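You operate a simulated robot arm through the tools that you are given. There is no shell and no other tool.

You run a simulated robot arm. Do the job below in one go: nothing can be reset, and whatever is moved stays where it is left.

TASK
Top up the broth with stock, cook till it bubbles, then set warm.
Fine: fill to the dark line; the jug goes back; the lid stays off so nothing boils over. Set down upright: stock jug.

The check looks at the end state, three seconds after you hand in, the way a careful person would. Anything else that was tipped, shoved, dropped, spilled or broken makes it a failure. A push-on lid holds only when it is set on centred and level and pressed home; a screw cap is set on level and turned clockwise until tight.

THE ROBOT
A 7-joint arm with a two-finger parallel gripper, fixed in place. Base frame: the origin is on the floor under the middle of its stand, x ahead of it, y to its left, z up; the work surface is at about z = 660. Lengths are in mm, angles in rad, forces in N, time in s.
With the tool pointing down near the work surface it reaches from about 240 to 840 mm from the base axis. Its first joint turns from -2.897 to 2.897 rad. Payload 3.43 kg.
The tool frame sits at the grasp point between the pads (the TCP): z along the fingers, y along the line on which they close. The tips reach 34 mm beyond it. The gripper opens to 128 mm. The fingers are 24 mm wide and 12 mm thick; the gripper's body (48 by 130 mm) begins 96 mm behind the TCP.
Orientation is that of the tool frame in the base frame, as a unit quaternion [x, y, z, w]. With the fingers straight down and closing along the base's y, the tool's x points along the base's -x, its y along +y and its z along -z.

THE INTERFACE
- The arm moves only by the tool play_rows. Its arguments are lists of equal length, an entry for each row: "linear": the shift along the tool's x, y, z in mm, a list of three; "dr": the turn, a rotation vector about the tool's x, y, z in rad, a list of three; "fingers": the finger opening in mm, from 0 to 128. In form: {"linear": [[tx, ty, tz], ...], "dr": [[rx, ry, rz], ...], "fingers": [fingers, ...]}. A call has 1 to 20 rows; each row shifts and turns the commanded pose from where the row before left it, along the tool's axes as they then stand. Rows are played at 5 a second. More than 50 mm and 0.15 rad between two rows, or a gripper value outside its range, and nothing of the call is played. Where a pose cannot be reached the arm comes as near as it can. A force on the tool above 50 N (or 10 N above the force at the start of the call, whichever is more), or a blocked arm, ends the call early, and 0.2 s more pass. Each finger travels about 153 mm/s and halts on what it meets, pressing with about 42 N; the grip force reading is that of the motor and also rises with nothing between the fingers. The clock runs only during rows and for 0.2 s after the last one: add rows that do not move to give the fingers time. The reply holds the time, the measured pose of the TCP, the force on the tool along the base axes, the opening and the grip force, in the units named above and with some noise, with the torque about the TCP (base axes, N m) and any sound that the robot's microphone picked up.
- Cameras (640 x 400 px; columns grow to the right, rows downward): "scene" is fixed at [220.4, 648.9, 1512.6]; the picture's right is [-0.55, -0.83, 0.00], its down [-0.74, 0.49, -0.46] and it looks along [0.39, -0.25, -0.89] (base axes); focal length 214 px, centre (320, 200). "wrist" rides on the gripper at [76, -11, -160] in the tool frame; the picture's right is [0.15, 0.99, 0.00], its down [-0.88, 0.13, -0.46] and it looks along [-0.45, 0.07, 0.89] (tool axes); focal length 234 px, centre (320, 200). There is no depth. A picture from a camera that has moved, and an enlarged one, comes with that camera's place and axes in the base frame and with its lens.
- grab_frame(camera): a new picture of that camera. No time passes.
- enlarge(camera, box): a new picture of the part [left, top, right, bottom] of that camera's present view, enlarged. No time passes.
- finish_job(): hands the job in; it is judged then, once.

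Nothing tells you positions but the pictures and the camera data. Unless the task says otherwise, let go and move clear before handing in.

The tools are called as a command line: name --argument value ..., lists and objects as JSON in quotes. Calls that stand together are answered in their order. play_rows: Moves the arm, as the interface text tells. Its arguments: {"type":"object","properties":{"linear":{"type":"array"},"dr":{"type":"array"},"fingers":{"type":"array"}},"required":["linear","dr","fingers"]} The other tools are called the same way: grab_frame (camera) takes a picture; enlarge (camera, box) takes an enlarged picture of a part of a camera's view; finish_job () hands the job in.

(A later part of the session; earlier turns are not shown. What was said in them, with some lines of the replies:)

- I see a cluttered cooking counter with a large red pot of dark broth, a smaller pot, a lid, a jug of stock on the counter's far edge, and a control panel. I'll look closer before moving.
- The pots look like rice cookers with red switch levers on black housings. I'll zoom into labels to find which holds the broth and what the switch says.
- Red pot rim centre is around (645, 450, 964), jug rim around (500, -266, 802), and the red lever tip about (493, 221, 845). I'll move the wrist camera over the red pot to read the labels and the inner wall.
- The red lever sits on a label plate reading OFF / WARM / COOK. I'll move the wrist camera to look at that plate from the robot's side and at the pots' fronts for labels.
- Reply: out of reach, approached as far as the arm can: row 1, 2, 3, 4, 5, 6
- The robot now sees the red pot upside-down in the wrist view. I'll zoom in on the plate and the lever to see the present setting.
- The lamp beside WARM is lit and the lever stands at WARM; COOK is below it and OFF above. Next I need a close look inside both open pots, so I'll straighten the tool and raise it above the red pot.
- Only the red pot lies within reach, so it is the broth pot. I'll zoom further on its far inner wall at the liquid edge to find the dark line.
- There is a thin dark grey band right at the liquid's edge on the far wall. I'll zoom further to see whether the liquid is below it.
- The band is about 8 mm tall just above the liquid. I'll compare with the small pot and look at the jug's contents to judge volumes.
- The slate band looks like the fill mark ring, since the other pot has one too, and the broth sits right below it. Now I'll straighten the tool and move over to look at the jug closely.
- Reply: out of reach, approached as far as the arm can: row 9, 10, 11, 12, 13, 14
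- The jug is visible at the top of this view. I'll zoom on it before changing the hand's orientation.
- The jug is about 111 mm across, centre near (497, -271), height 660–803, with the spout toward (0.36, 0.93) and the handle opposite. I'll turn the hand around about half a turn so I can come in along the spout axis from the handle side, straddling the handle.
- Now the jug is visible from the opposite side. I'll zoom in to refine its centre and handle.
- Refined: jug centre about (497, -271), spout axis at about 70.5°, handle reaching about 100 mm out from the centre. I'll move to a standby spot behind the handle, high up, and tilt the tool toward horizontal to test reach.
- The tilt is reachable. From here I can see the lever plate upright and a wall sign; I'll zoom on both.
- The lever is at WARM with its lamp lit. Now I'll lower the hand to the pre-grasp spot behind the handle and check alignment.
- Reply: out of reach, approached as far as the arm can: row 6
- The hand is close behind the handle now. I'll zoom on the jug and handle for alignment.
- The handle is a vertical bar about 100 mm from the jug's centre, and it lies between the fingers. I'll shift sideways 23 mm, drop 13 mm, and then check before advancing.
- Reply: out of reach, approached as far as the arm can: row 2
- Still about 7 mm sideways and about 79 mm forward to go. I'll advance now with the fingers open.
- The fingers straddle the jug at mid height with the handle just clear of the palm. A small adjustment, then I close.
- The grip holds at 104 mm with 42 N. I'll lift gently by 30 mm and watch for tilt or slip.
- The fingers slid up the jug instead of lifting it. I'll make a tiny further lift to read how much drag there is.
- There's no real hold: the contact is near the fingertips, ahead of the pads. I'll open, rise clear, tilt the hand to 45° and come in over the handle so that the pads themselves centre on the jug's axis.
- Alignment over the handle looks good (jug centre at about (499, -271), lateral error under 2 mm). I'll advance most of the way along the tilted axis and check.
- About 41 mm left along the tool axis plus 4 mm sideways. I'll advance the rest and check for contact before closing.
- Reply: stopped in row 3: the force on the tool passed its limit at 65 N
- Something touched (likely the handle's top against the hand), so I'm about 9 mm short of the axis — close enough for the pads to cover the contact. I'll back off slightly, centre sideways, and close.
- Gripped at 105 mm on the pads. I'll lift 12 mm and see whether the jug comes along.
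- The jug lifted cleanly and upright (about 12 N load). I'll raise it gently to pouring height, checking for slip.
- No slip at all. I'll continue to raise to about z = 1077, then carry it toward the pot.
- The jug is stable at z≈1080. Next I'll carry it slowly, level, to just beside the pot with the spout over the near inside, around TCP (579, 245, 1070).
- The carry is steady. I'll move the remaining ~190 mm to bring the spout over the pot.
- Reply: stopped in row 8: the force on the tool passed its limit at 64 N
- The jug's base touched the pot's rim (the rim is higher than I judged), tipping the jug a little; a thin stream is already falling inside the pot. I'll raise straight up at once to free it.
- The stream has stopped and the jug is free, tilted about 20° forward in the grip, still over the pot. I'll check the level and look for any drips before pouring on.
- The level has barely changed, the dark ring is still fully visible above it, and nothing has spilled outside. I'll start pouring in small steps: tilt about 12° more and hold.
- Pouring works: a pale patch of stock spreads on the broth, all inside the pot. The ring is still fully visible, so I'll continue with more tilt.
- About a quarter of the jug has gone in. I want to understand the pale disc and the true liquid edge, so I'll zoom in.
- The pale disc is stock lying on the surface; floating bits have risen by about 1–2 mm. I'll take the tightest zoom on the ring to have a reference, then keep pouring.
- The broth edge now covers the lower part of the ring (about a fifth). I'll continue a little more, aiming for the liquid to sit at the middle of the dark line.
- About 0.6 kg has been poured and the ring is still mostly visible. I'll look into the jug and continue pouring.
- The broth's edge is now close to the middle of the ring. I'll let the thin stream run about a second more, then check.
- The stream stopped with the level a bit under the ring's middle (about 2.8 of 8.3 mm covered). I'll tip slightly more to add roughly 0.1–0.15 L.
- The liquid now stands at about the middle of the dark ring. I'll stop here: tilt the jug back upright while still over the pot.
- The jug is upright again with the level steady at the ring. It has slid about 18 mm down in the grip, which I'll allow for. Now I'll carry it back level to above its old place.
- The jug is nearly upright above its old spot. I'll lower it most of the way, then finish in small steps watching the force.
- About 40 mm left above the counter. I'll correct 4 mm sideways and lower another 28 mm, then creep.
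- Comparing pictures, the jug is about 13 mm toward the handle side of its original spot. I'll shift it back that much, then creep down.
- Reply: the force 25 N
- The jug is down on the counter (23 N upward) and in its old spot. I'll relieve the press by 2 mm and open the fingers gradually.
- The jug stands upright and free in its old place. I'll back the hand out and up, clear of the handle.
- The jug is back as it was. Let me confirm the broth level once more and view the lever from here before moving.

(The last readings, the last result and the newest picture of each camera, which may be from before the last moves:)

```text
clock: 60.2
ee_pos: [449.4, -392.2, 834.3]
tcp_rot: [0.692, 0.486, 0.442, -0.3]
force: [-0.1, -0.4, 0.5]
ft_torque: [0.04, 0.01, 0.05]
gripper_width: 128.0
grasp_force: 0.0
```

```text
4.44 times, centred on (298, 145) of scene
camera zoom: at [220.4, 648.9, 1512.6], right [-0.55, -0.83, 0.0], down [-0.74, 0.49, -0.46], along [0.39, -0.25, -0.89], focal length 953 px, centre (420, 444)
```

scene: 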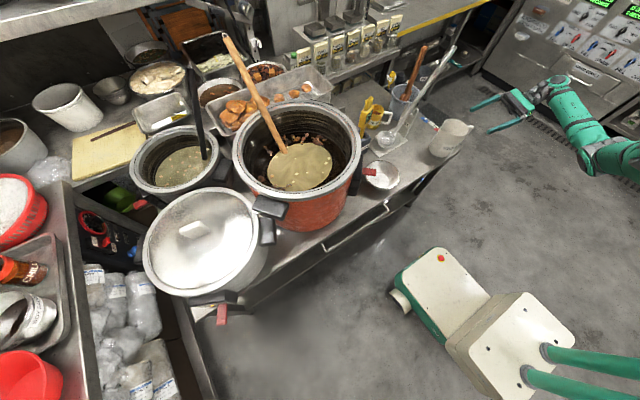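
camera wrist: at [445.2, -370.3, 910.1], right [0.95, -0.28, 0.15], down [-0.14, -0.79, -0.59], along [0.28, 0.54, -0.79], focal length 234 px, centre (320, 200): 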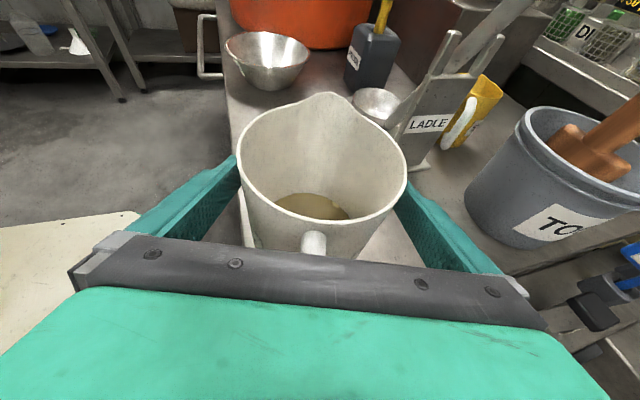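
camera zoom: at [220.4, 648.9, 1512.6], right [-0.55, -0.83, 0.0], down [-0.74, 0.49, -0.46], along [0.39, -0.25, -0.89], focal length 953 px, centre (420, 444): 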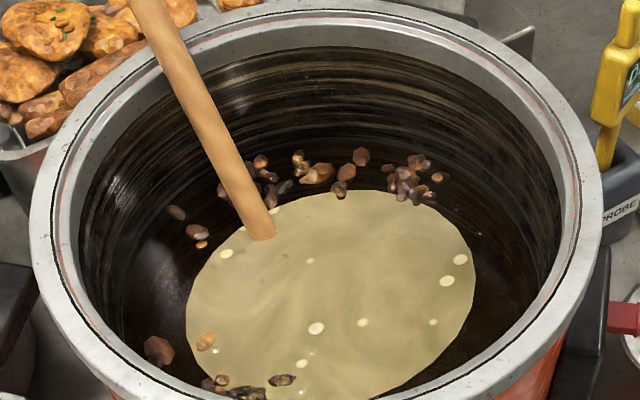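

The level holds at mid-ring. Next is the lever. I'll rise and swing the hand toward the lever, staying high and clear of the jug.

play_rows --linear '[[38, 0.5, -18], [38, 0.5, -18], [38, 0.5, -18], [17.9, -18.3, 36.7], [17.9, -18.3, 36.7], [17.9, -18.3, 36.7], [17.9, -18.3, 36.7], [17.9, -18.3, 36.7], [17.9, -18.3, 36.7], [17.9, -18.3, 36.7], [17.9, -18.3, 36.7], [17.9, -18.3, 36.7]]' --dr '[[0, 0, 0], [0, 0, 0], [0, 0, 0], [0, 0, 0], [0, 0, 0], [0, 0, 0], [0, 0, 0], [0, 0, 0], [0, 0, 0], [0, 0, 0], [0, 0, 0], [0, 0, 0]]' --fingers '[128, 128, 128, 128, 128, 128, 128, 128, 128, 128, 128, 128]'

grab_frame --camera "wrist"

grab_frame --camera "scene"

```text
clock: 62.8
ee_pos: [421.5, 9.9, 962.1]
tcp_rot: [0.693, 0.486, 0.44, -0.299]
force: [-0.9, -0.3, 0.3]
ft_torque: [0.0, -0.06, 0.01]
gripper_width: 127.9
grasp_force: 0.0
```

```text
taken
camera wrist: at [370.7, -90.3, 1097.9], right [0.95, -0.28, 0.15], down [-0.15, -0.79, -0.59], along [0.28, 0.54, -0.79], focal length 234 px, centre (320, 200)
```

wrist: 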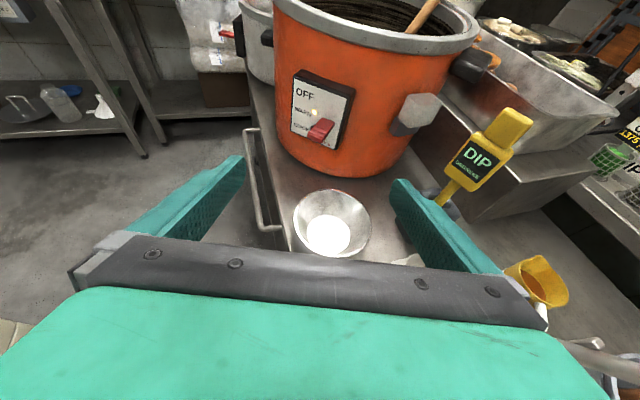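

```text
taken
```

scene: 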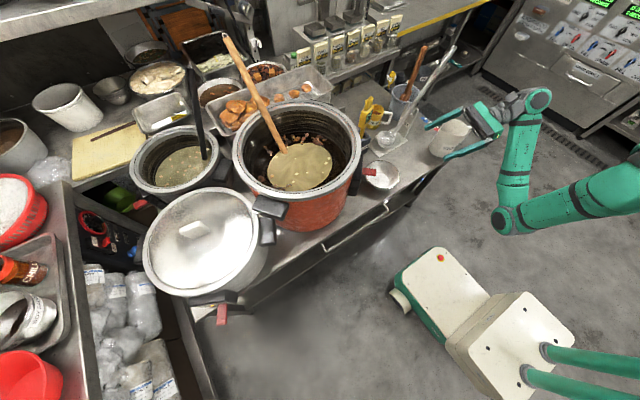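

The view of the lever is good now. I'll zoom in to measure it.

enlarge --camera "wrist" --box '[280, 60, 370, 160]'

enlarge --camera "wrist" --box '[250, 50, 450, 260]'

```text
4.00 times, centred on (325, 110) of wrist
camera zoom: at [370.7, -90.3, 1097.9], right [0.95, -0.28, 0.15], down [-0.15, -0.79, -0.59], along [0.28, 0.54, -0.79], focal length 937 px, centre (300, 560)
```

zoom: 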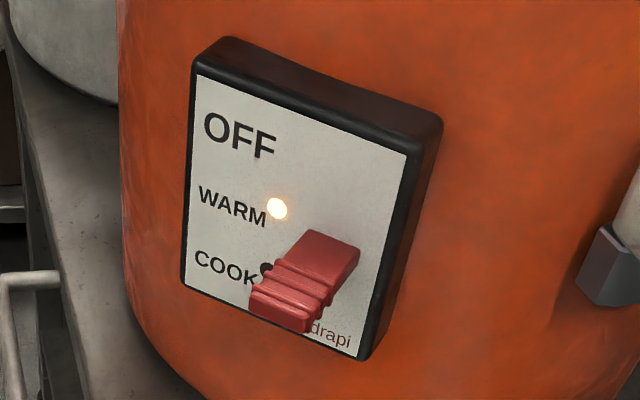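

```text
1.90 times, centred on (350, 155) of wrist
camera zoom: at [370.7, -90.3, 1097.9], right [0.95, -0.28, 0.15], down [-0.15, -0.79, -0.59], along [0.28, 0.54, -0.79], focal length 446 px, centre (263, 286)
```

zoom: 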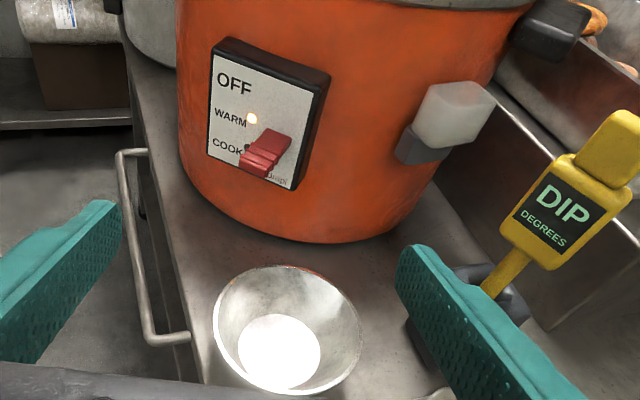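

Lever tip is at about (495, 219, 840), root at (531, 260, 841), lying level at WARM. I'll turn the hand to line up with the lever, narrow the fingers to 60 mm, and move to a standoff in front of it.

play_rows --linear '[[0, 0, 0], [0, 0, 0], [-3.7, -14.3, 38.3], [-3.7, -14.3, 38.3], [-3.7, -14.3, 38.3]]' --dr '[[-0.1125, -0.0015, 0.0537], [-0.1125, -0.0015, 0.0537], [0, 0, 0], [0, 0, 0], [0, 0, 0]]' --fingers '[100, 70, 60, 60, 60]'

grab_frame --camera "wrist"

enlarge --camera "scene" --box '[330, 90, 450, 200]'

```text
clock: 64.0
ee_pos: [438.9, 117.1, 899.9]
tcp_rot: [0.747, 0.398, 0.474, -0.243]
force: [0.4, 0.3, 0.0]
ft_torque: [-0.03, 0.01, 0.02]
gripper_width: 60.0
grasp_force: 0.0
```

```text
taken
camera wrist: at [363.5, 30.8, 1035.2], right [0.85, -0.51, 0.15], down [-0.34, -0.73, -0.59], along [0.41, 0.46, -0.79], focal length 234 px, centre (320, 200)
```

wrist: 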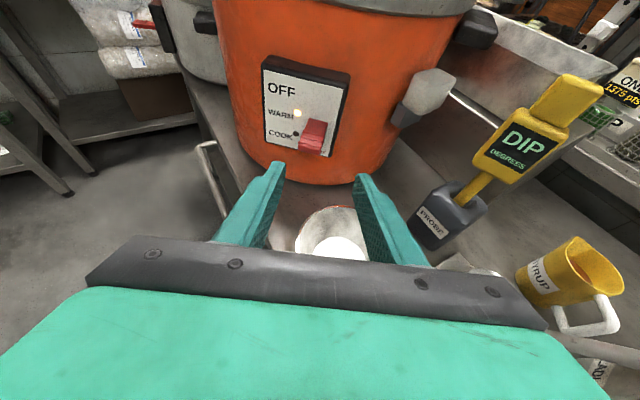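

```text
3.64 times, centred on (390, 145) of scene
camera zoom: at [220.4, 648.9, 1512.6], right [-0.55, -0.83, 0.0], down [-0.74, 0.49, -0.46], along [0.39, -0.25, -0.89], focal length 780 px, centre (66, 400)
```

zoom: 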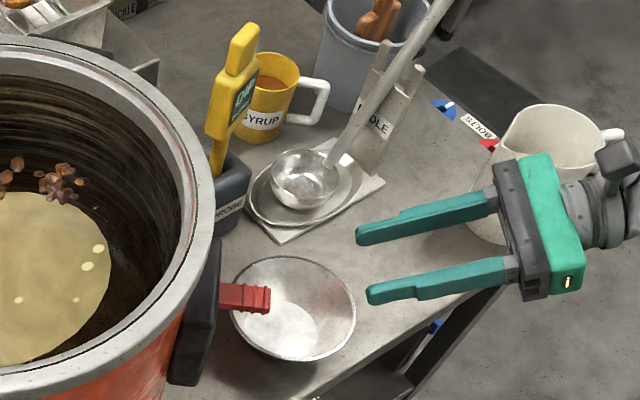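

Lined up with the lever. I'll zoom to measure the lever precisely from here.

enlarge --camera "wrist" --box '[255, 50, 365, 180]'

enlarge --camera "scene" --box '[350, 150, 400, 190]'

```text
3.08 times, centred on (310, 115) of wrist
camera zoom: at [363.5, 30.8, 1035.2], right [0.85, -0.51, 0.15], down [-0.34, -0.73, -0.59], along [0.41, 0.46, -0.79], focal length 720 px, centre (351, 462)
```

zoom: 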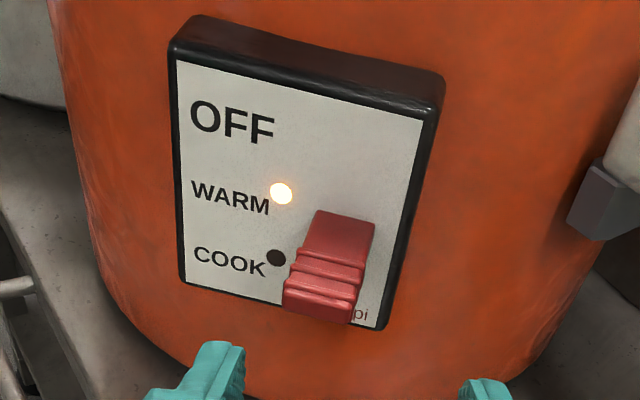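

```text
10.00 times, centred on (375, 170) of scene
camera zoom: at [220.4, 648.9, 1512.6], right [-0.55, -0.83, 0.0], down [-0.74, 0.49, -0.46], along [0.39, -0.25, -0.89], focal length 2145 px, centre (-230, 500)
```

zoom: 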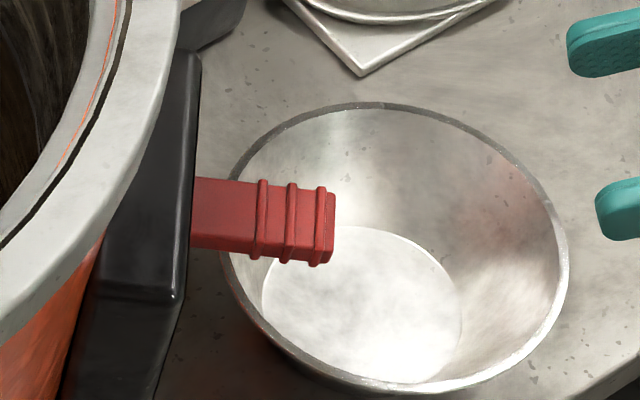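

Lever tip at (495, 219, 838), about 28 mm wide. I'll shift 12 mm sideways and advance so the lever sits between the pads.

play_rows --linear '[[0, -11.8, 10], [0, 0, 35], [0, 0, 35], [-0.9, 0, 35], [0, 0, 12]]' --dr '[[0, 0, 0], [0, 0, 0], [0, 0, 0], [0, 0, 0], [0, 0, 0]]' --fingers '[60, 60, 60, 60, 60]'

grab_frame --camera "wrist"

enlarge --camera "scene" --box '[340, 130, 430, 200]'

```text
clock: 65.2
ee_pos: [502.9, 215.6, 844.5]
tcp_rot: [0.749, 0.395, 0.475, -0.241]
force: [-0.2, 0.1, -0.2]
ft_torque: [0.03, -0.01, 0.03]
gripper_width: 60.3
grasp_force: 0.0
```

```text
taken
camera wrist: at [427.3, 131.0, 981.4], right [0.85, -0.51, 0.15], down [-0.34, -0.73, -0.6], along [0.41, 0.46, -0.79], focal length 234 px, centre (320, 200)
```

wrist: 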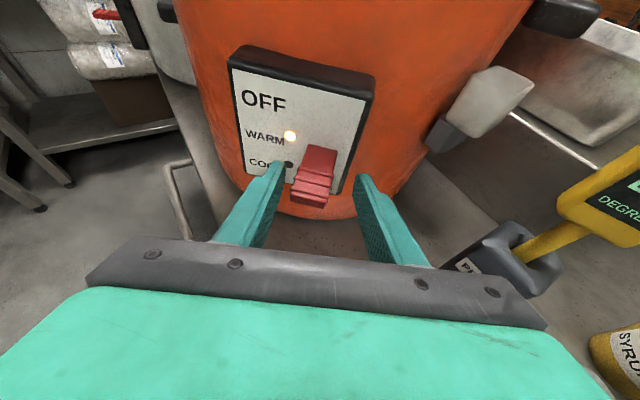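

```text
5.71 times, centred on (385, 165) of scene
camera zoom: at [220.4, 648.9, 1512.6], right [-0.55, -0.83, 0.0], down [-0.74, 0.49, -0.46], along [0.39, -0.25, -0.89], focal length 1226 px, centre (-51, 400)
```

zoom: 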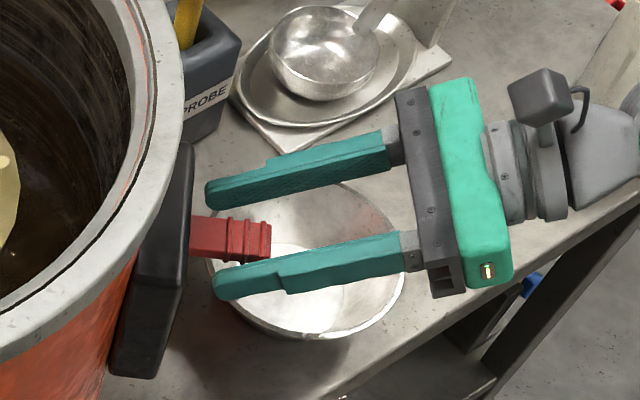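

The fingers straddle the lever with the tips about 12 mm off the plate. I'll shift 5 mm to centre, then close on the lever.

play_rows --linear '[[0, -5, 0], [0, 0, 0], [0, 0, 0], [0, 0, 0]]' --dr '[[0, 0, 0], [0, 0, 0], [0, 0, 0], [0, 0, 0]]' --fingers '[60, 40, 25, 10]'

grab_frame --camera "wrist"

enlarge --camera "scene" --box '[340, 130, 430, 200]'

```text
clock: 66.2
ee_pos: [496.8, 219.8, 844.7]
tcp_rot: [0.747, 0.396, 0.475, -0.243]
force: [-1.5, -8.9, 0.9]
ft_torque: [0.26, 0.3, -1.72]
gripper_width: 33.2
grasp_force: 42.0
```

```text
taken
camera wrist: at [422.3, 134.1, 981.4], right [0.85, -0.51, 0.15], down [-0.34, -0.73, -0.59], along [0.41, 0.46, -0.79], focal length 234 px, centre (320, 200)
```

wrist: 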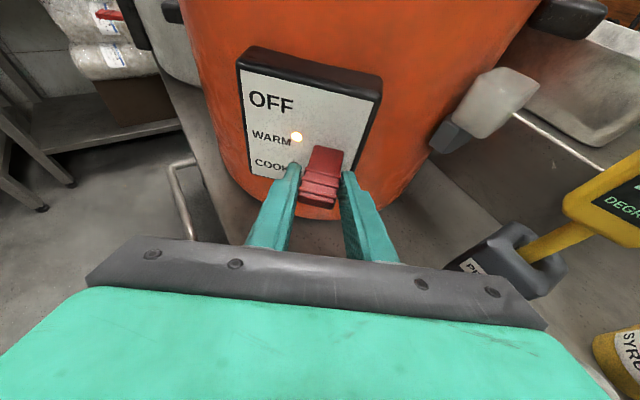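

```text
5.71 times, centred on (385, 165) of scene
camera zoom: at [220.4, 648.9, 1512.6], right [-0.55, -0.83, 0.0], down [-0.74, 0.49, -0.46], along [0.39, -0.25, -0.89], focal length 1226 px, centre (-51, 400)
```

zoom: 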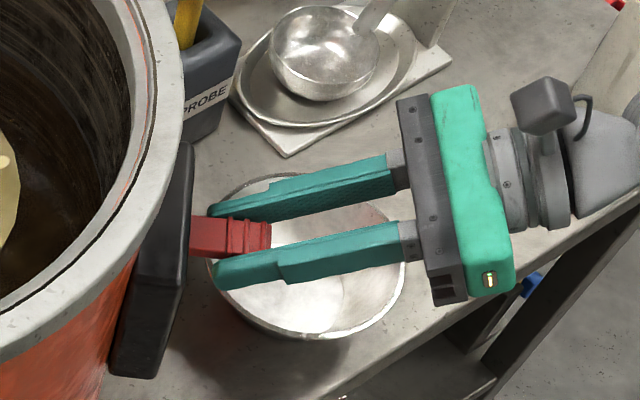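

The grip has a slight yaw misalignment (torque about vertical). I'll rotate the hand a little clockwise to relieve it.

play_rows --linear '[[0, 0, 0], [0, 0, 0], [0, 0, 0]]' --dr '[[-0.045, -0.001, 0.022], [-0.036, -0.001, 0.018], [0, 0, 0]]' --fingers '[10, 10, 10]'

grab_frame --camera "wrist"

```text
clock: 67.0
ee_pos: [495.3, 220.4, 845.1]
tcp_rot: [0.765, 0.362, 0.484, -0.221]
force: [-2.5, -3.5, 1.3]
ft_torque: [-0.08, -0.12, -1.18]
gripper_width: 29.4
grasp_force: 42.0
```

```text
taken
camera wrist: at [414.1, 141.8, 981.5], right [0.8, -0.58, 0.14], down [-0.4, -0.7, -0.59], along [0.45, 0.42, -0.79], focal length 234 px, centre (320, 200)
```

wrist: 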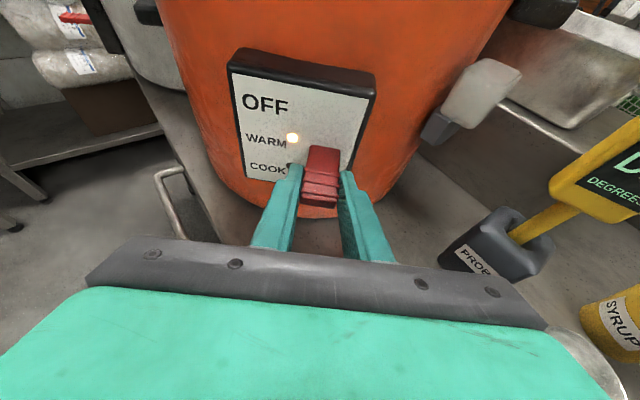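

Better aligned. Now I'll move the lever down toward COOK in small steps and watch force, sound and lamps.

play_rows --linear '[[-5.4, -0.1, 2.6], [-5.4, -0.1, 2.6], [-5.4, -0.1, 2.6]]' --dr '[[0, 0, 0], [0, 0, 0], [0, 0, 0]]' --fingers '[10, 10, 10]'

enlarge --camera "wrist" --box '[210, 30, 400, 230]'

```text
clock: 67.8
ee_pos: [496.4, 221.3, 827.0]
tcp_rot: [0.765, 0.363, 0.484, -0.222]
force: [-1.1, 7.1, 20.1]
ft_torque: [0.83, -0.57, -1.31]
gripper_width: 28.6
grasp_force: 42.1
```

```text
2.00 times, centred on (305, 130) of wrist
camera zoom: at [415.4, 142.6, 964.3], right [0.8, -0.58, 0.14], down [-0.4, -0.7, -0.6], along [0.45, 0.42, -0.79], focal length 468 px, centre (350, 340)
```

zoom: 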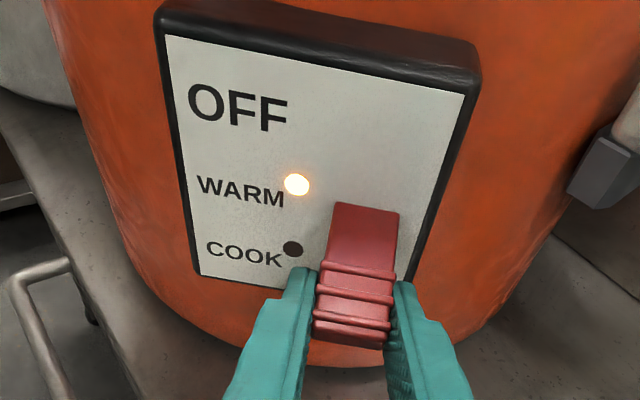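

The lever is tilting down with about 20 N resistance; WARM is still lit. I'll continue.

play_rows --linear '[[-5.4, -0.1, 2.6], [-5.4, -0.1, 2.6]]' --dr '[[0, 0, 0], [0, 0, 0]]' --fingers '[10, 10]'

enlarge --camera "wrist" --box '[210, 30, 400, 230]'

```text
clock: 68.4
ee_pos: [494.2, 219.3, 813.9]
tcp_rot: [0.766, 0.362, 0.483, -0.22]
force: [21.7, 9.9, 7.6]
ft_torque: [-0.29, -0.03, -0.79]
gripper_width: 28.1
grasp_force: 42.1
```

```text
2.00 times, centred on (305, 130) of wrist
camera zoom: at [413.1, 141.4, 950.0], right [0.8, -0.58, 0.14], down [-0.4, -0.7, -0.59], along [0.45, 0.41, -0.79], focal length 468 px, centre (350, 340)
```

zoom: 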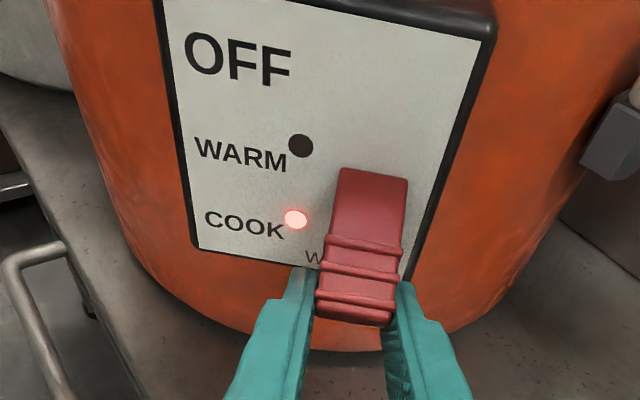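

COOK is lit (red) and WARM is out. I'll open the fingers to let the lever rest, then wait and watch for bubbles.

play_rows --linear '[[0, 0, 0], [0, 0, 0], [0, 0, 0], [0, 0, 0], [0, 0, 0]]' --dr '[[0, 0, 0], [0, 0, 0], [0, 0, 0], [0, 0, 0], [0, 0, 0]]' --fingers '[40, 55, 60, 60, 60]'

enlarge --camera "wrist" --box '[210, 30, 400, 230]'

enlarge --camera "scene" --box '[230, 90, 410, 220]'

```text
clock: 69.6
ee_pos: [494.3, 222.1, 816.3]
tcp_rot: [0.765, 0.364, 0.484, -0.221]
force: [-0.3, -0.1, 0.8]
ft_torque: [0.02, 0.02, -0.01]
gripper_width: 60.3
grasp_force: 0.0
```

```text
2.00 times, centred on (305, 130) of wrist
camera zoom: at [411.9, 142.9, 951.7], right [0.8, -0.58, 0.15], down [-0.4, -0.7, -0.59], along [0.45, 0.42, -0.79], focal length 468 px, centre (350, 340)
```

zoom: 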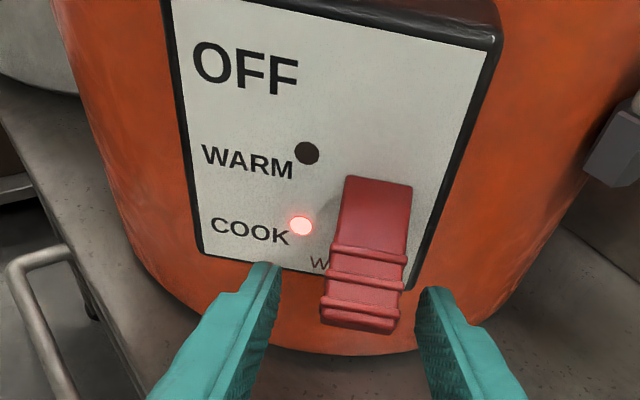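

```text
3.08 times, centred on (320, 155) of scene
camera zoom: at [220.4, 648.9, 1512.6], right [-0.55, -0.83, 0.0], down [-0.74, 0.49, -0.46], along [0.39, -0.25, -0.89], focal length 660 px, centre (320, 338)
```

zoom: 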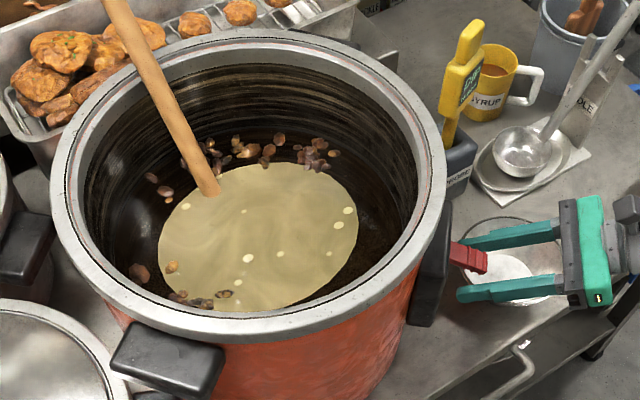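

Cooking is on, and the pot hasn't moved. I'll wait here without touching the lever and check for bubbling.

play_rows --linear '[[0, 0, 0], [0, 0, 0], [0, 0, 0], [0, 0, 0], [0, 0, 0], [0, 0, 0], [0, 0, 0], [0, 0, 0], [0, 0, 0], [0, 0, 0], [0, 0, 0], [0, 0, 0], [0, 0, 0], [0, 0, 0], [0, 0, 0], [0, 0, 0], [0, 0, 0], [0, 0, 0], [0, 0, 0], [0, 0, 0]]' --dr '[[0, 0, 0], [0, 0, 0], [0, 0, 0], [0, 0, 0], [0, 0, 0], [0, 0, 0], [0, 0, 0], [0, 0, 0], [0, 0, 0], [0, 0, 0], [0, 0, 0], [0, 0, 0], [0, 0, 0], [0, 0, 0], [0, 0, 0], [0, 0, 0], [0, 0, 0], [0, 0, 0], [0, 0, 0], [0, 0, 0]]' --fingers '[60, 60, 60, 60, 60, 60, 60, 60, 60, 60, 60, 60, 60, 60, 60, 60, 60, 60, 60, 60]'

enlarge --camera "scene" --box '[230, 90, 410, 220]'

enlarge --camera "wrist" --box '[210, 30, 400, 230]'

```text
clock: 73.8
ee_pos: [494.2, 219.4, 814.9]
tcp_rot: [0.765, 0.362, 0.485, -0.22]
force: [-0.6, -0.4, 0.3]
ft_torque: [-0.03, 0.02, -0.02]
gripper_width: 59.8
grasp_force: 0.1
```

```text
3.08 times, centred on (320, 155) of scene
camera zoom: at [220.4, 648.9, 1512.6], right [-0.55, -0.83, 0.0], down [-0.74, 0.49, -0.46], along [0.39, -0.25, -0.89], focal length 660 px, centre (320, 338)
```

zoom: 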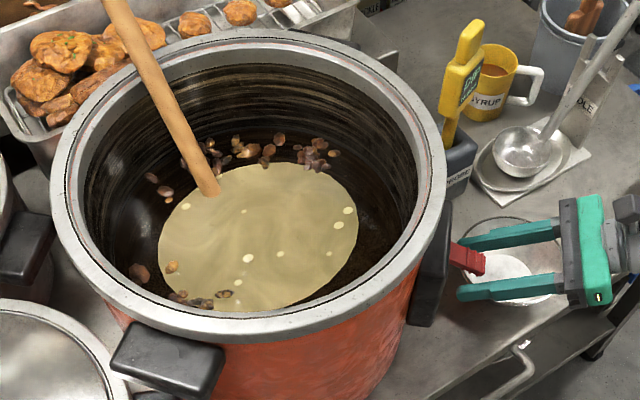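

```text
2.00 times, centred on (305, 130) of wrist
camera zoom: at [412.8, 142.1, 951.7], right [0.8, -0.58, 0.15], down [-0.4, -0.7, -0.59], along [0.45, 0.42, -0.79], focal length 468 px, centre (350, 340)
```

zoom: 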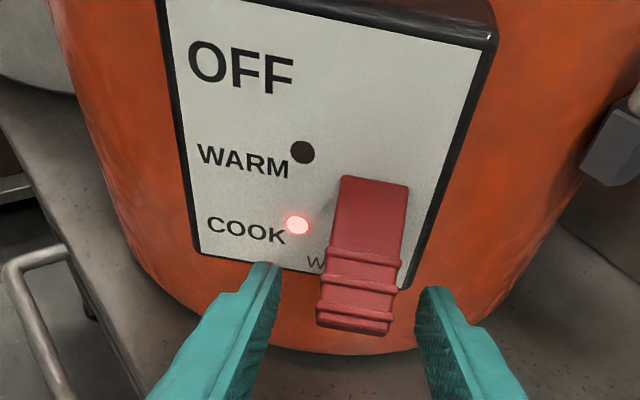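

No bubbles yet. I'll keep waiting in 4-second stretches.

play_rows --linear '[[0, 0, 0], [0, 0, 0], [0, 0, 0], [0, 0, 0], [0, 0, 0], [0, 0, 0], [0, 0, 0], [0, 0, 0], [0, 0, 0], [0, 0, 0], [0, 0, 0], [0, 0, 0], [0, 0, 0], [0, 0, 0], [0, 0, 0], [0, 0, 0], [0, 0, 0], [0, 0, 0], [0, 0, 0], [0, 0, 0]]' --dr '[[0, 0, 0], [0, 0, 0], [0, 0, 0], [0, 0, 0], [0, 0, 0], [0, 0, 0], [0, 0, 0], [0, 0, 0], [0, 0, 0], [0, 0, 0], [0, 0, 0], [0, 0, 0], [0, 0, 0], [0, 0, 0], [0, 0, 0], [0, 0, 0], [0, 0, 0], [0, 0, 0], [0, 0, 0], [0, 0, 0]]' --fingers '[60, 60, 60, 60, 60, 60, 60, 60, 60, 60, 60, 60, 60, 60, 60, 60, 60, 60, 60, 60]'

enlarge --camera "scene" --box '[230, 90, 410, 220]'

```text
clock: 78.0
ee_pos: [494.6, 221.0, 814.5]
tcp_rot: [0.765, 0.363, 0.484, -0.221]
force: [-0.8, -0.2, 0.3]
ft_torque: [-0.01, 0.0, 0.0]
gripper_width: 59.9
grasp_force: 0.1
```

```text
3.08 times, centred on (320, 155) of scene
camera zoom: at [220.4, 648.9, 1512.6], right [-0.55, -0.83, 0.0], down [-0.74, 0.49, -0.46], along [0.39, -0.25, -0.89], focal length 660 px, centre (320, 338)
```

zoom: 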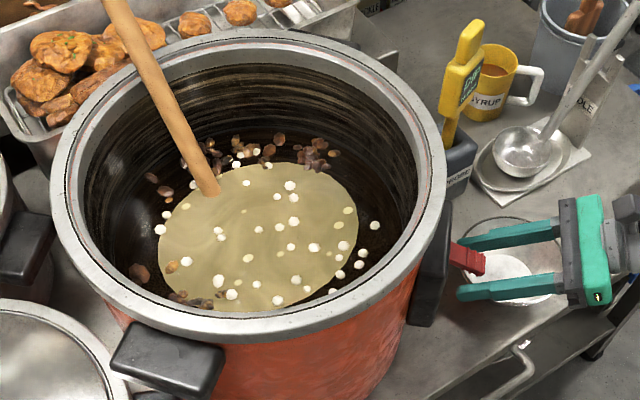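

White bubbles are appearing on the surface. I'll zoom and give it one more second to be sure it is truly bubbling.

play_rows --linear '[[0, 0, 0], [0, 0, 0], [0, 0, 0], [0, 0, 0]]' --dr '[[0, 0, 0], [0, 0, 0], [0, 0, 0], [0, 0, 0]]' --fingers '[60, 60, 60, 60]'

enlarge --camera "scene" --box '[245, 105, 355, 195]'

enlarge --camera "wrist" --box '[210, 30, 400, 230]'

```text
clock: 79.0
ee_pos: [494.7, 219.5, 814.5]
tcp_rot: [0.765, 0.364, 0.484, -0.222]
force: [0.3, 0.1, -0.3]
ft_torque: [-0.01, 0.0, -0.02]
gripper_width: 60.2
grasp_force: 0.0
```

```text
4.44 times, centred on (300, 150) of scene
camera zoom: at [220.4, 648.9, 1512.6], right [-0.55, -0.83, 0.0], down [-0.74, 0.49, -0.46], along [0.39, -0.25, -0.89], focal length 953 px, centre (409, 422)
```

zoom: 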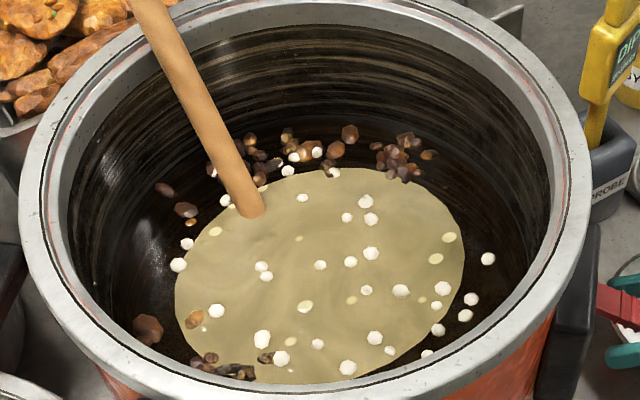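

```text
2.00 times, centred on (305, 130) of wrist
camera zoom: at [413.2, 142.2, 951.5], right [0.8, -0.58, 0.14], down [-0.4, -0.7, -0.59], along [0.45, 0.42, -0.79], focal length 468 px, centre (350, 340)
```

zoom: 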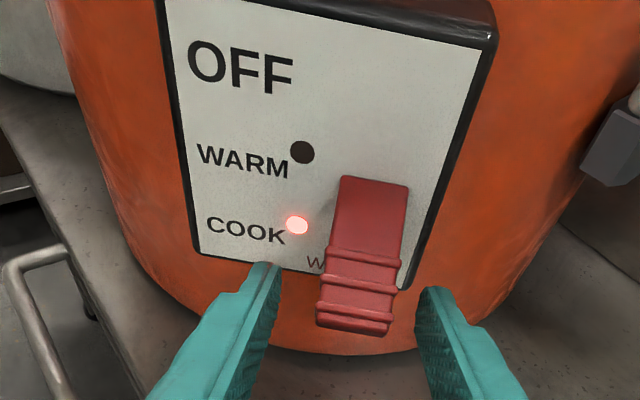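

It is bubbling clearly. Now I'll grip the lever and bring it back up toward WARM in small steps, stopping well before OFF.

play_rows --linear '[[0, 0, 0], [0, 0, 0], [0, 0, 0], [5.4, 0.1, -2.6], [5.4, 0.1, -2.6], [5.4, 0.1, -2.6]]' --dr '[[0, 0, 0], [0, 0, 0], [0, 0, 0], [0, 0, 0], [0, 0, 0], [0, 0, 0]]' --fingers '[35, 10, 10, 10, 10, 10]'

enlarge --camera "wrist" --box '[210, 30, 400, 230]'

```text
clock: 80.4
ee_pos: [494.4, 218.5, 833.4]
tcp_rot: [0.765, 0.362, 0.485, -0.221]
force: [-9.1, -15.4, 0.7]
ft_torque: [-0.76, 1.05, -1.55]
gripper_width: 28.9
grasp_force: 41.7
```

```text
2.00 times, centred on (305, 130) of wrist
camera zoom: at [413.8, 141.6, 969.5], right [0.8, -0.58, 0.14], down [-0.4, -0.7, -0.59], along [0.45, 0.42, -0.79], focal length 468 px, centre (350, 340)
```

zoom: 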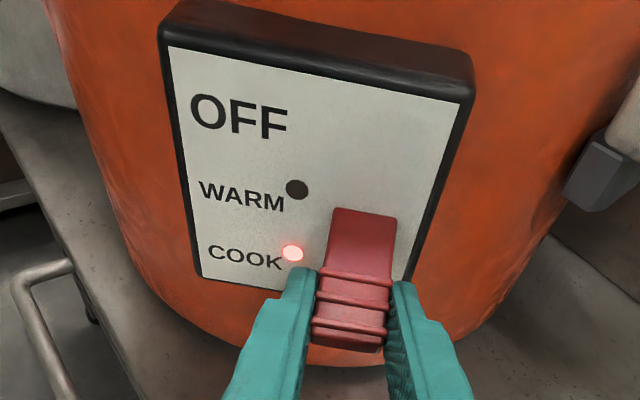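

COOK is still lit; the lever hasn't snapped over yet. I'll go up another 6 mm.

play_rows --linear '[[5.4, 0.1, -2.6]]' --dr '[[0, 0, 0]]' --fingers '[10]'

enlarge --camera "wrist" --box '[210, 30, 400, 230]'

```text
clock: 80.8
ee_pos: [495.5, 220.1, 840.0]
tcp_rot: [0.765, 0.363, 0.484, -0.221]
force: [-0.2, -9.0, -0.3]
ft_torque: [-0.86, 1.13, -1.77]
gripper_width: 29.4
grasp_force: 42.3
```

```text
2.00 times, centred on (305, 130) of wrist
camera zoom: at [414.1, 141.8, 976.0], right [0.8, -0.58, 0.14], down [-0.4, -0.7, -0.59], along [0.45, 0.42, -0.79], focal length 468 px, centre (350, 340)
```

zoom: 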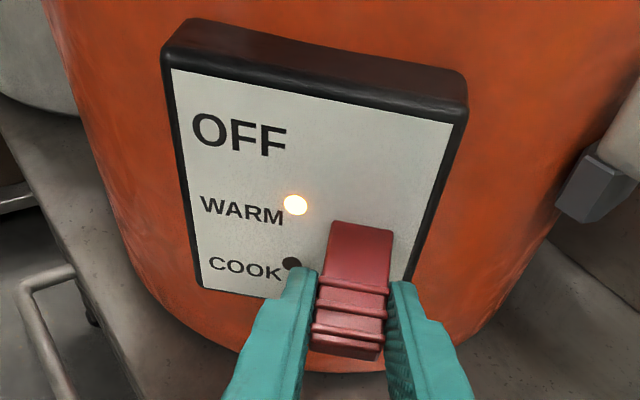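

WARM is lit again. I'll nudge up 4 mm to its original rest height, then release the lever and check the lamp.

play_rows --linear '[[3.6, 0, -1.7], [0, 0, 0], [0, 0, 0], [0, 0, 0], [0, 0, 0]]' --dr '[[0, 0, 0], [0, 0, 0], [0, 0, 0], [0, 0, 0], [0, 0, 0]]' --fingers '[10, 30, 45, 60, 60]'

enlarge --camera "wrist" --box '[210, 30, 400, 230]'

enlarge --camera "scene" --box '[230, 90, 410, 220]'

```text
clock: 82.0
ee_pos: [495.9, 220.2, 843.9]
tcp_rot: [0.764, 0.364, 0.484, -0.222]
force: [-0.1, 0.1, 0.2]
ft_torque: [0.0, 0.0, 0.02]
gripper_width: 60.2
grasp_force: 0.0
```

```text
2.00 times, centred on (305, 130) of wrist
camera zoom: at [413.6, 141.6, 980.2], right [0.8, -0.58, 0.15], down [-0.4, -0.7, -0.59], along [0.45, 0.42, -0.79], focal length 468 px, centre (350, 340)
```

zoom: 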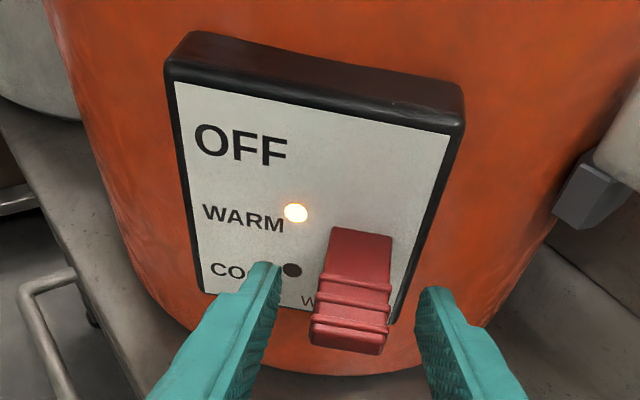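

```text
3.08 times, centred on (320, 155) of scene
camera zoom: at [220.4, 648.9, 1512.6], right [-0.55, -0.83, 0.0], down [-0.74, 0.49, -0.46], along [0.39, -0.25, -0.89], focal length 660 px, centre (320, 338)
```

zoom: 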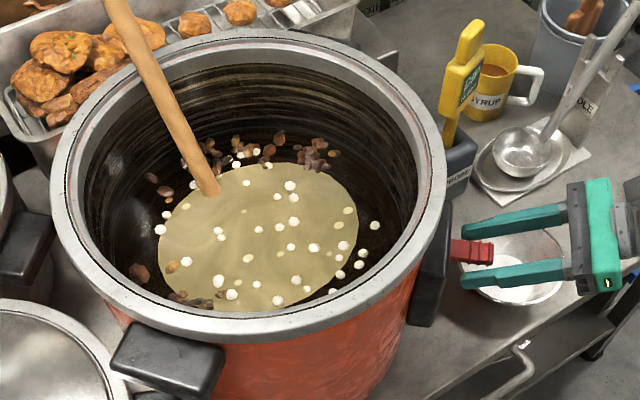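

The lever rests at WARM with its lamp lit. I'll back the hand out along its axis and rise clear.

play_rows --linear '[[0, 0, -15], [0, 0, -30], [0, 0, -40], [0, 0, -40], [10, 0, -30]]' --dr '[[0, 0, 0], [0, 0, 0], [0, 0, 0], [0, 0, 0], [0, 0, 0]]' --fingers '[60, 60, 60, 60, 60]'

grab_frame --camera "scene"

grab_frame --camera "wrist"

enlarge --camera "scene" --box '[298, 122, 314, 138]'

```text
clock: 83.2
ee_pos: [419.3, 115.5, 907.6]
tcp_rot: [0.764, 0.362, 0.485, -0.222]
force: [-0.5, -0.1, -0.2]
ft_torque: [-0.01, -0.02, 0.0]
gripper_width: 59.9
grasp_force: 0.0
out of reach, approached as far as the arm can: row 5
```

```text
taken
```

scene: 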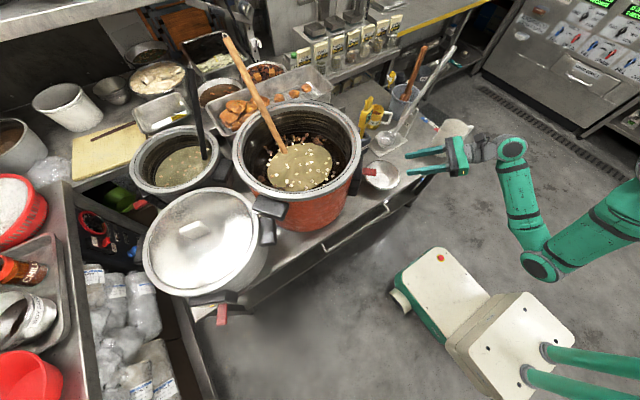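

```text
taken
camera wrist: at [338.3, 35.9, 1043.2], right [0.8, -0.58, 0.14], down [-0.4, -0.7, -0.6], along [0.45, 0.42, -0.79], focal length 234 px, centre (320, 200)
```

wrist: 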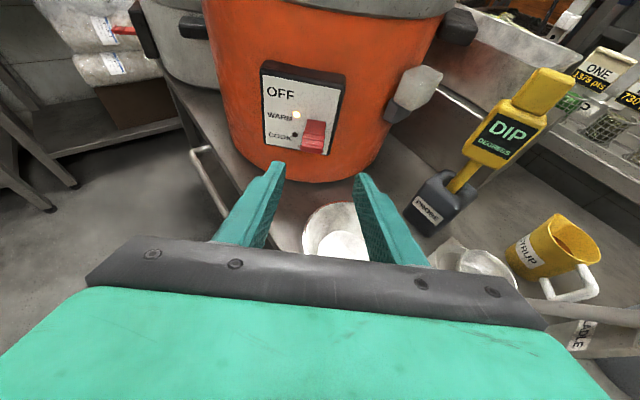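

```text
16.00 times, centred on (306, 130) of scene
camera zoom: at [220.4, 648.9, 1512.6], right [-0.55, -0.83, 0.0], down [-0.74, 0.49, -0.46], along [0.39, -0.25, -0.89], focal length 3432 px, centre (544, 1320)
```

zoom: 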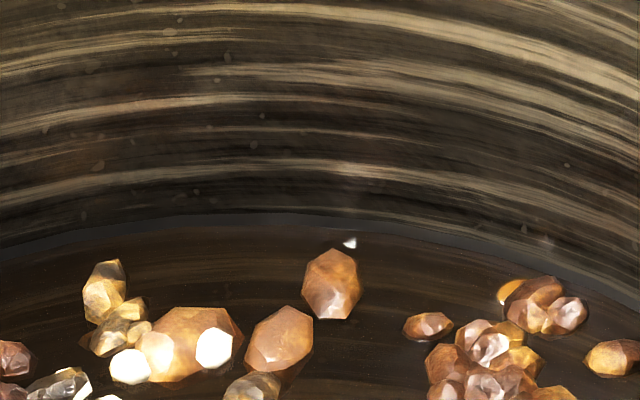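

All set; the lamp shows WARM and the level is at the line. I'll rise a bit more and do a last check of the whole counter against the first pictures.

play_rows --linear '[[31.5, 0.4, -15], [31.5, 0.4, -15], [31.5, 0.4, -15], [31.5, 0.4, -15]]' --dr '[[0, 0, 0], [0, 0, 0], [0, 0, 0], [0, 0, 0]]' --fingers '[60, 60, 60, 60]'

enlarge --camera "scene" --box '[220, 80, 380, 220]'

enlarge --camera "scene" --box '[340, 60, 500, 200]'

enlarge --camera "wrist" --box '[250, 50, 450, 200]'

grab_frame --camera "wrist"

```text
clock: 84.2
ee_pos: [483.1, 95.4, 1001.5]
tcp_rot: [0.764, 0.363, 0.484, -0.223]
force: [0.1, 0.3, 0.1]
ft_torque: [-0.03, -0.02, -0.04]
gripper_width: 59.8
grasp_force: 0.0
out of reach, approached as far as the arm can: row 1, 2, 3, 4
```

```text
2.86 times, centred on (300, 150) of scene
camera zoom: at [220.4, 648.9, 1512.6], right [-0.55, -0.83, 0.0], down [-0.74, 0.49, -0.46], along [0.39, -0.25, -0.89], focal length 613 px, centre (377, 343)
```

zoom: 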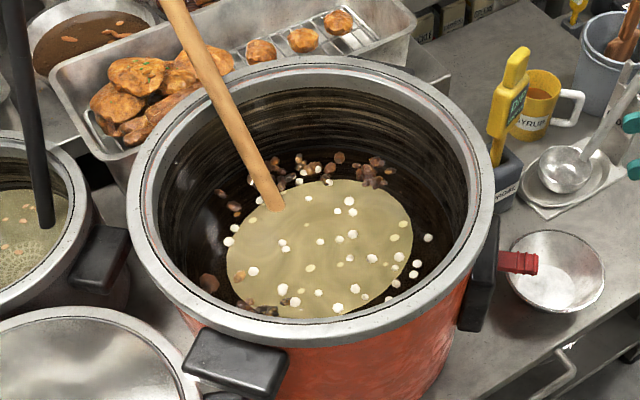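

```text
2.86 times, centred on (420, 130) of scene
camera zoom: at [220.4, 648.9, 1512.6], right [-0.55, -0.83, 0.0], down [-0.74, 0.49, -0.46], along [0.39, -0.25, -0.89], focal length 613 px, centre (34, 400)
```

zoom: 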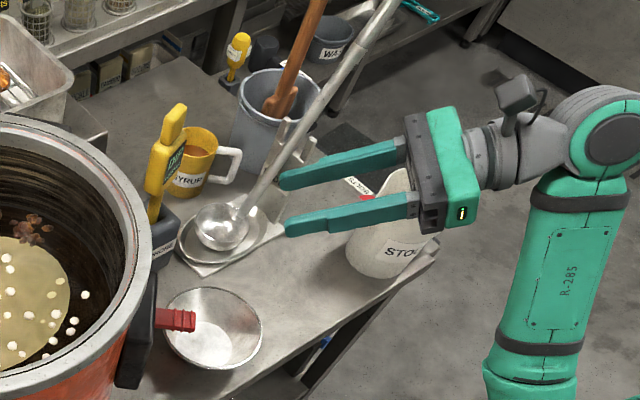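

```text
2.67 times, centred on (350, 125) of wrist
camera zoom: at [401.7, 16.4, 1137.7], right [0.8, -0.58, 0.14], down [-0.4, -0.7, -0.6], along [0.44, 0.42, -0.79], focal length 624 px, centre (240, 400)
```

zoom: 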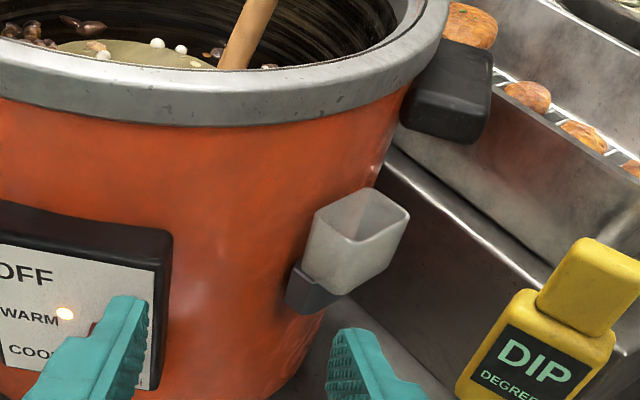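

```text
taken
camera wrist: at [401.7, 16.4, 1137.7], right [0.8, -0.58, 0.14], down [-0.4, -0.7, -0.6], along [0.44, 0.42, -0.79], focal length 234 px, centre (320, 200)
```

wrist: 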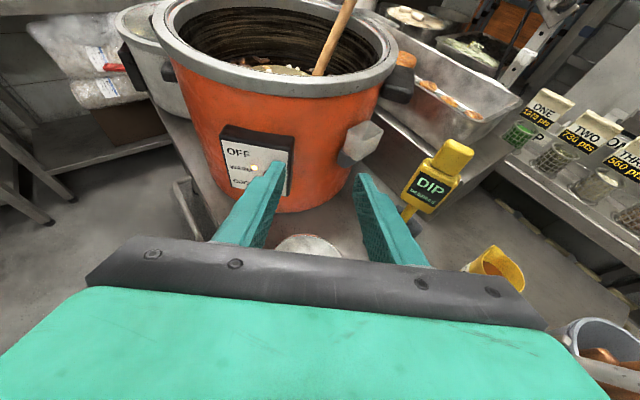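

The counter looks as it did at the start. The broth sits at the dark ring with bubbles on it, and WARM is lit. The jug is upright in its old place, the lid is still off, the pot hasn't moved, I see no spills, and the hand is clear. Handing in.

finish_job

```text
The job is handed in.
```

I topped up the broth with stock to the dark line, cooked it until it bubbled, then set the lever back to WARM. I've handed the job in; no result has come back yet.

- **Level:** the broth stands at about the middle of the dark ring inside the red pot, judged from close-up pictures. Some stock is left in the jug.
- **Jug:** it is upright in its original place, to within a few millimetres. While I carried it to the pot, its base touched the pot's rim and it tipped early. That stream fell inside the pot.
- **Heat:** I cooked for about 10 seconds, until white bubbles covered the surface. The WARM lamp was lit in the last picture.
- **Surroundings:** the lid stayed off and the pot did not move. I saw no spills in the last pictures. The hand is clear of everything.
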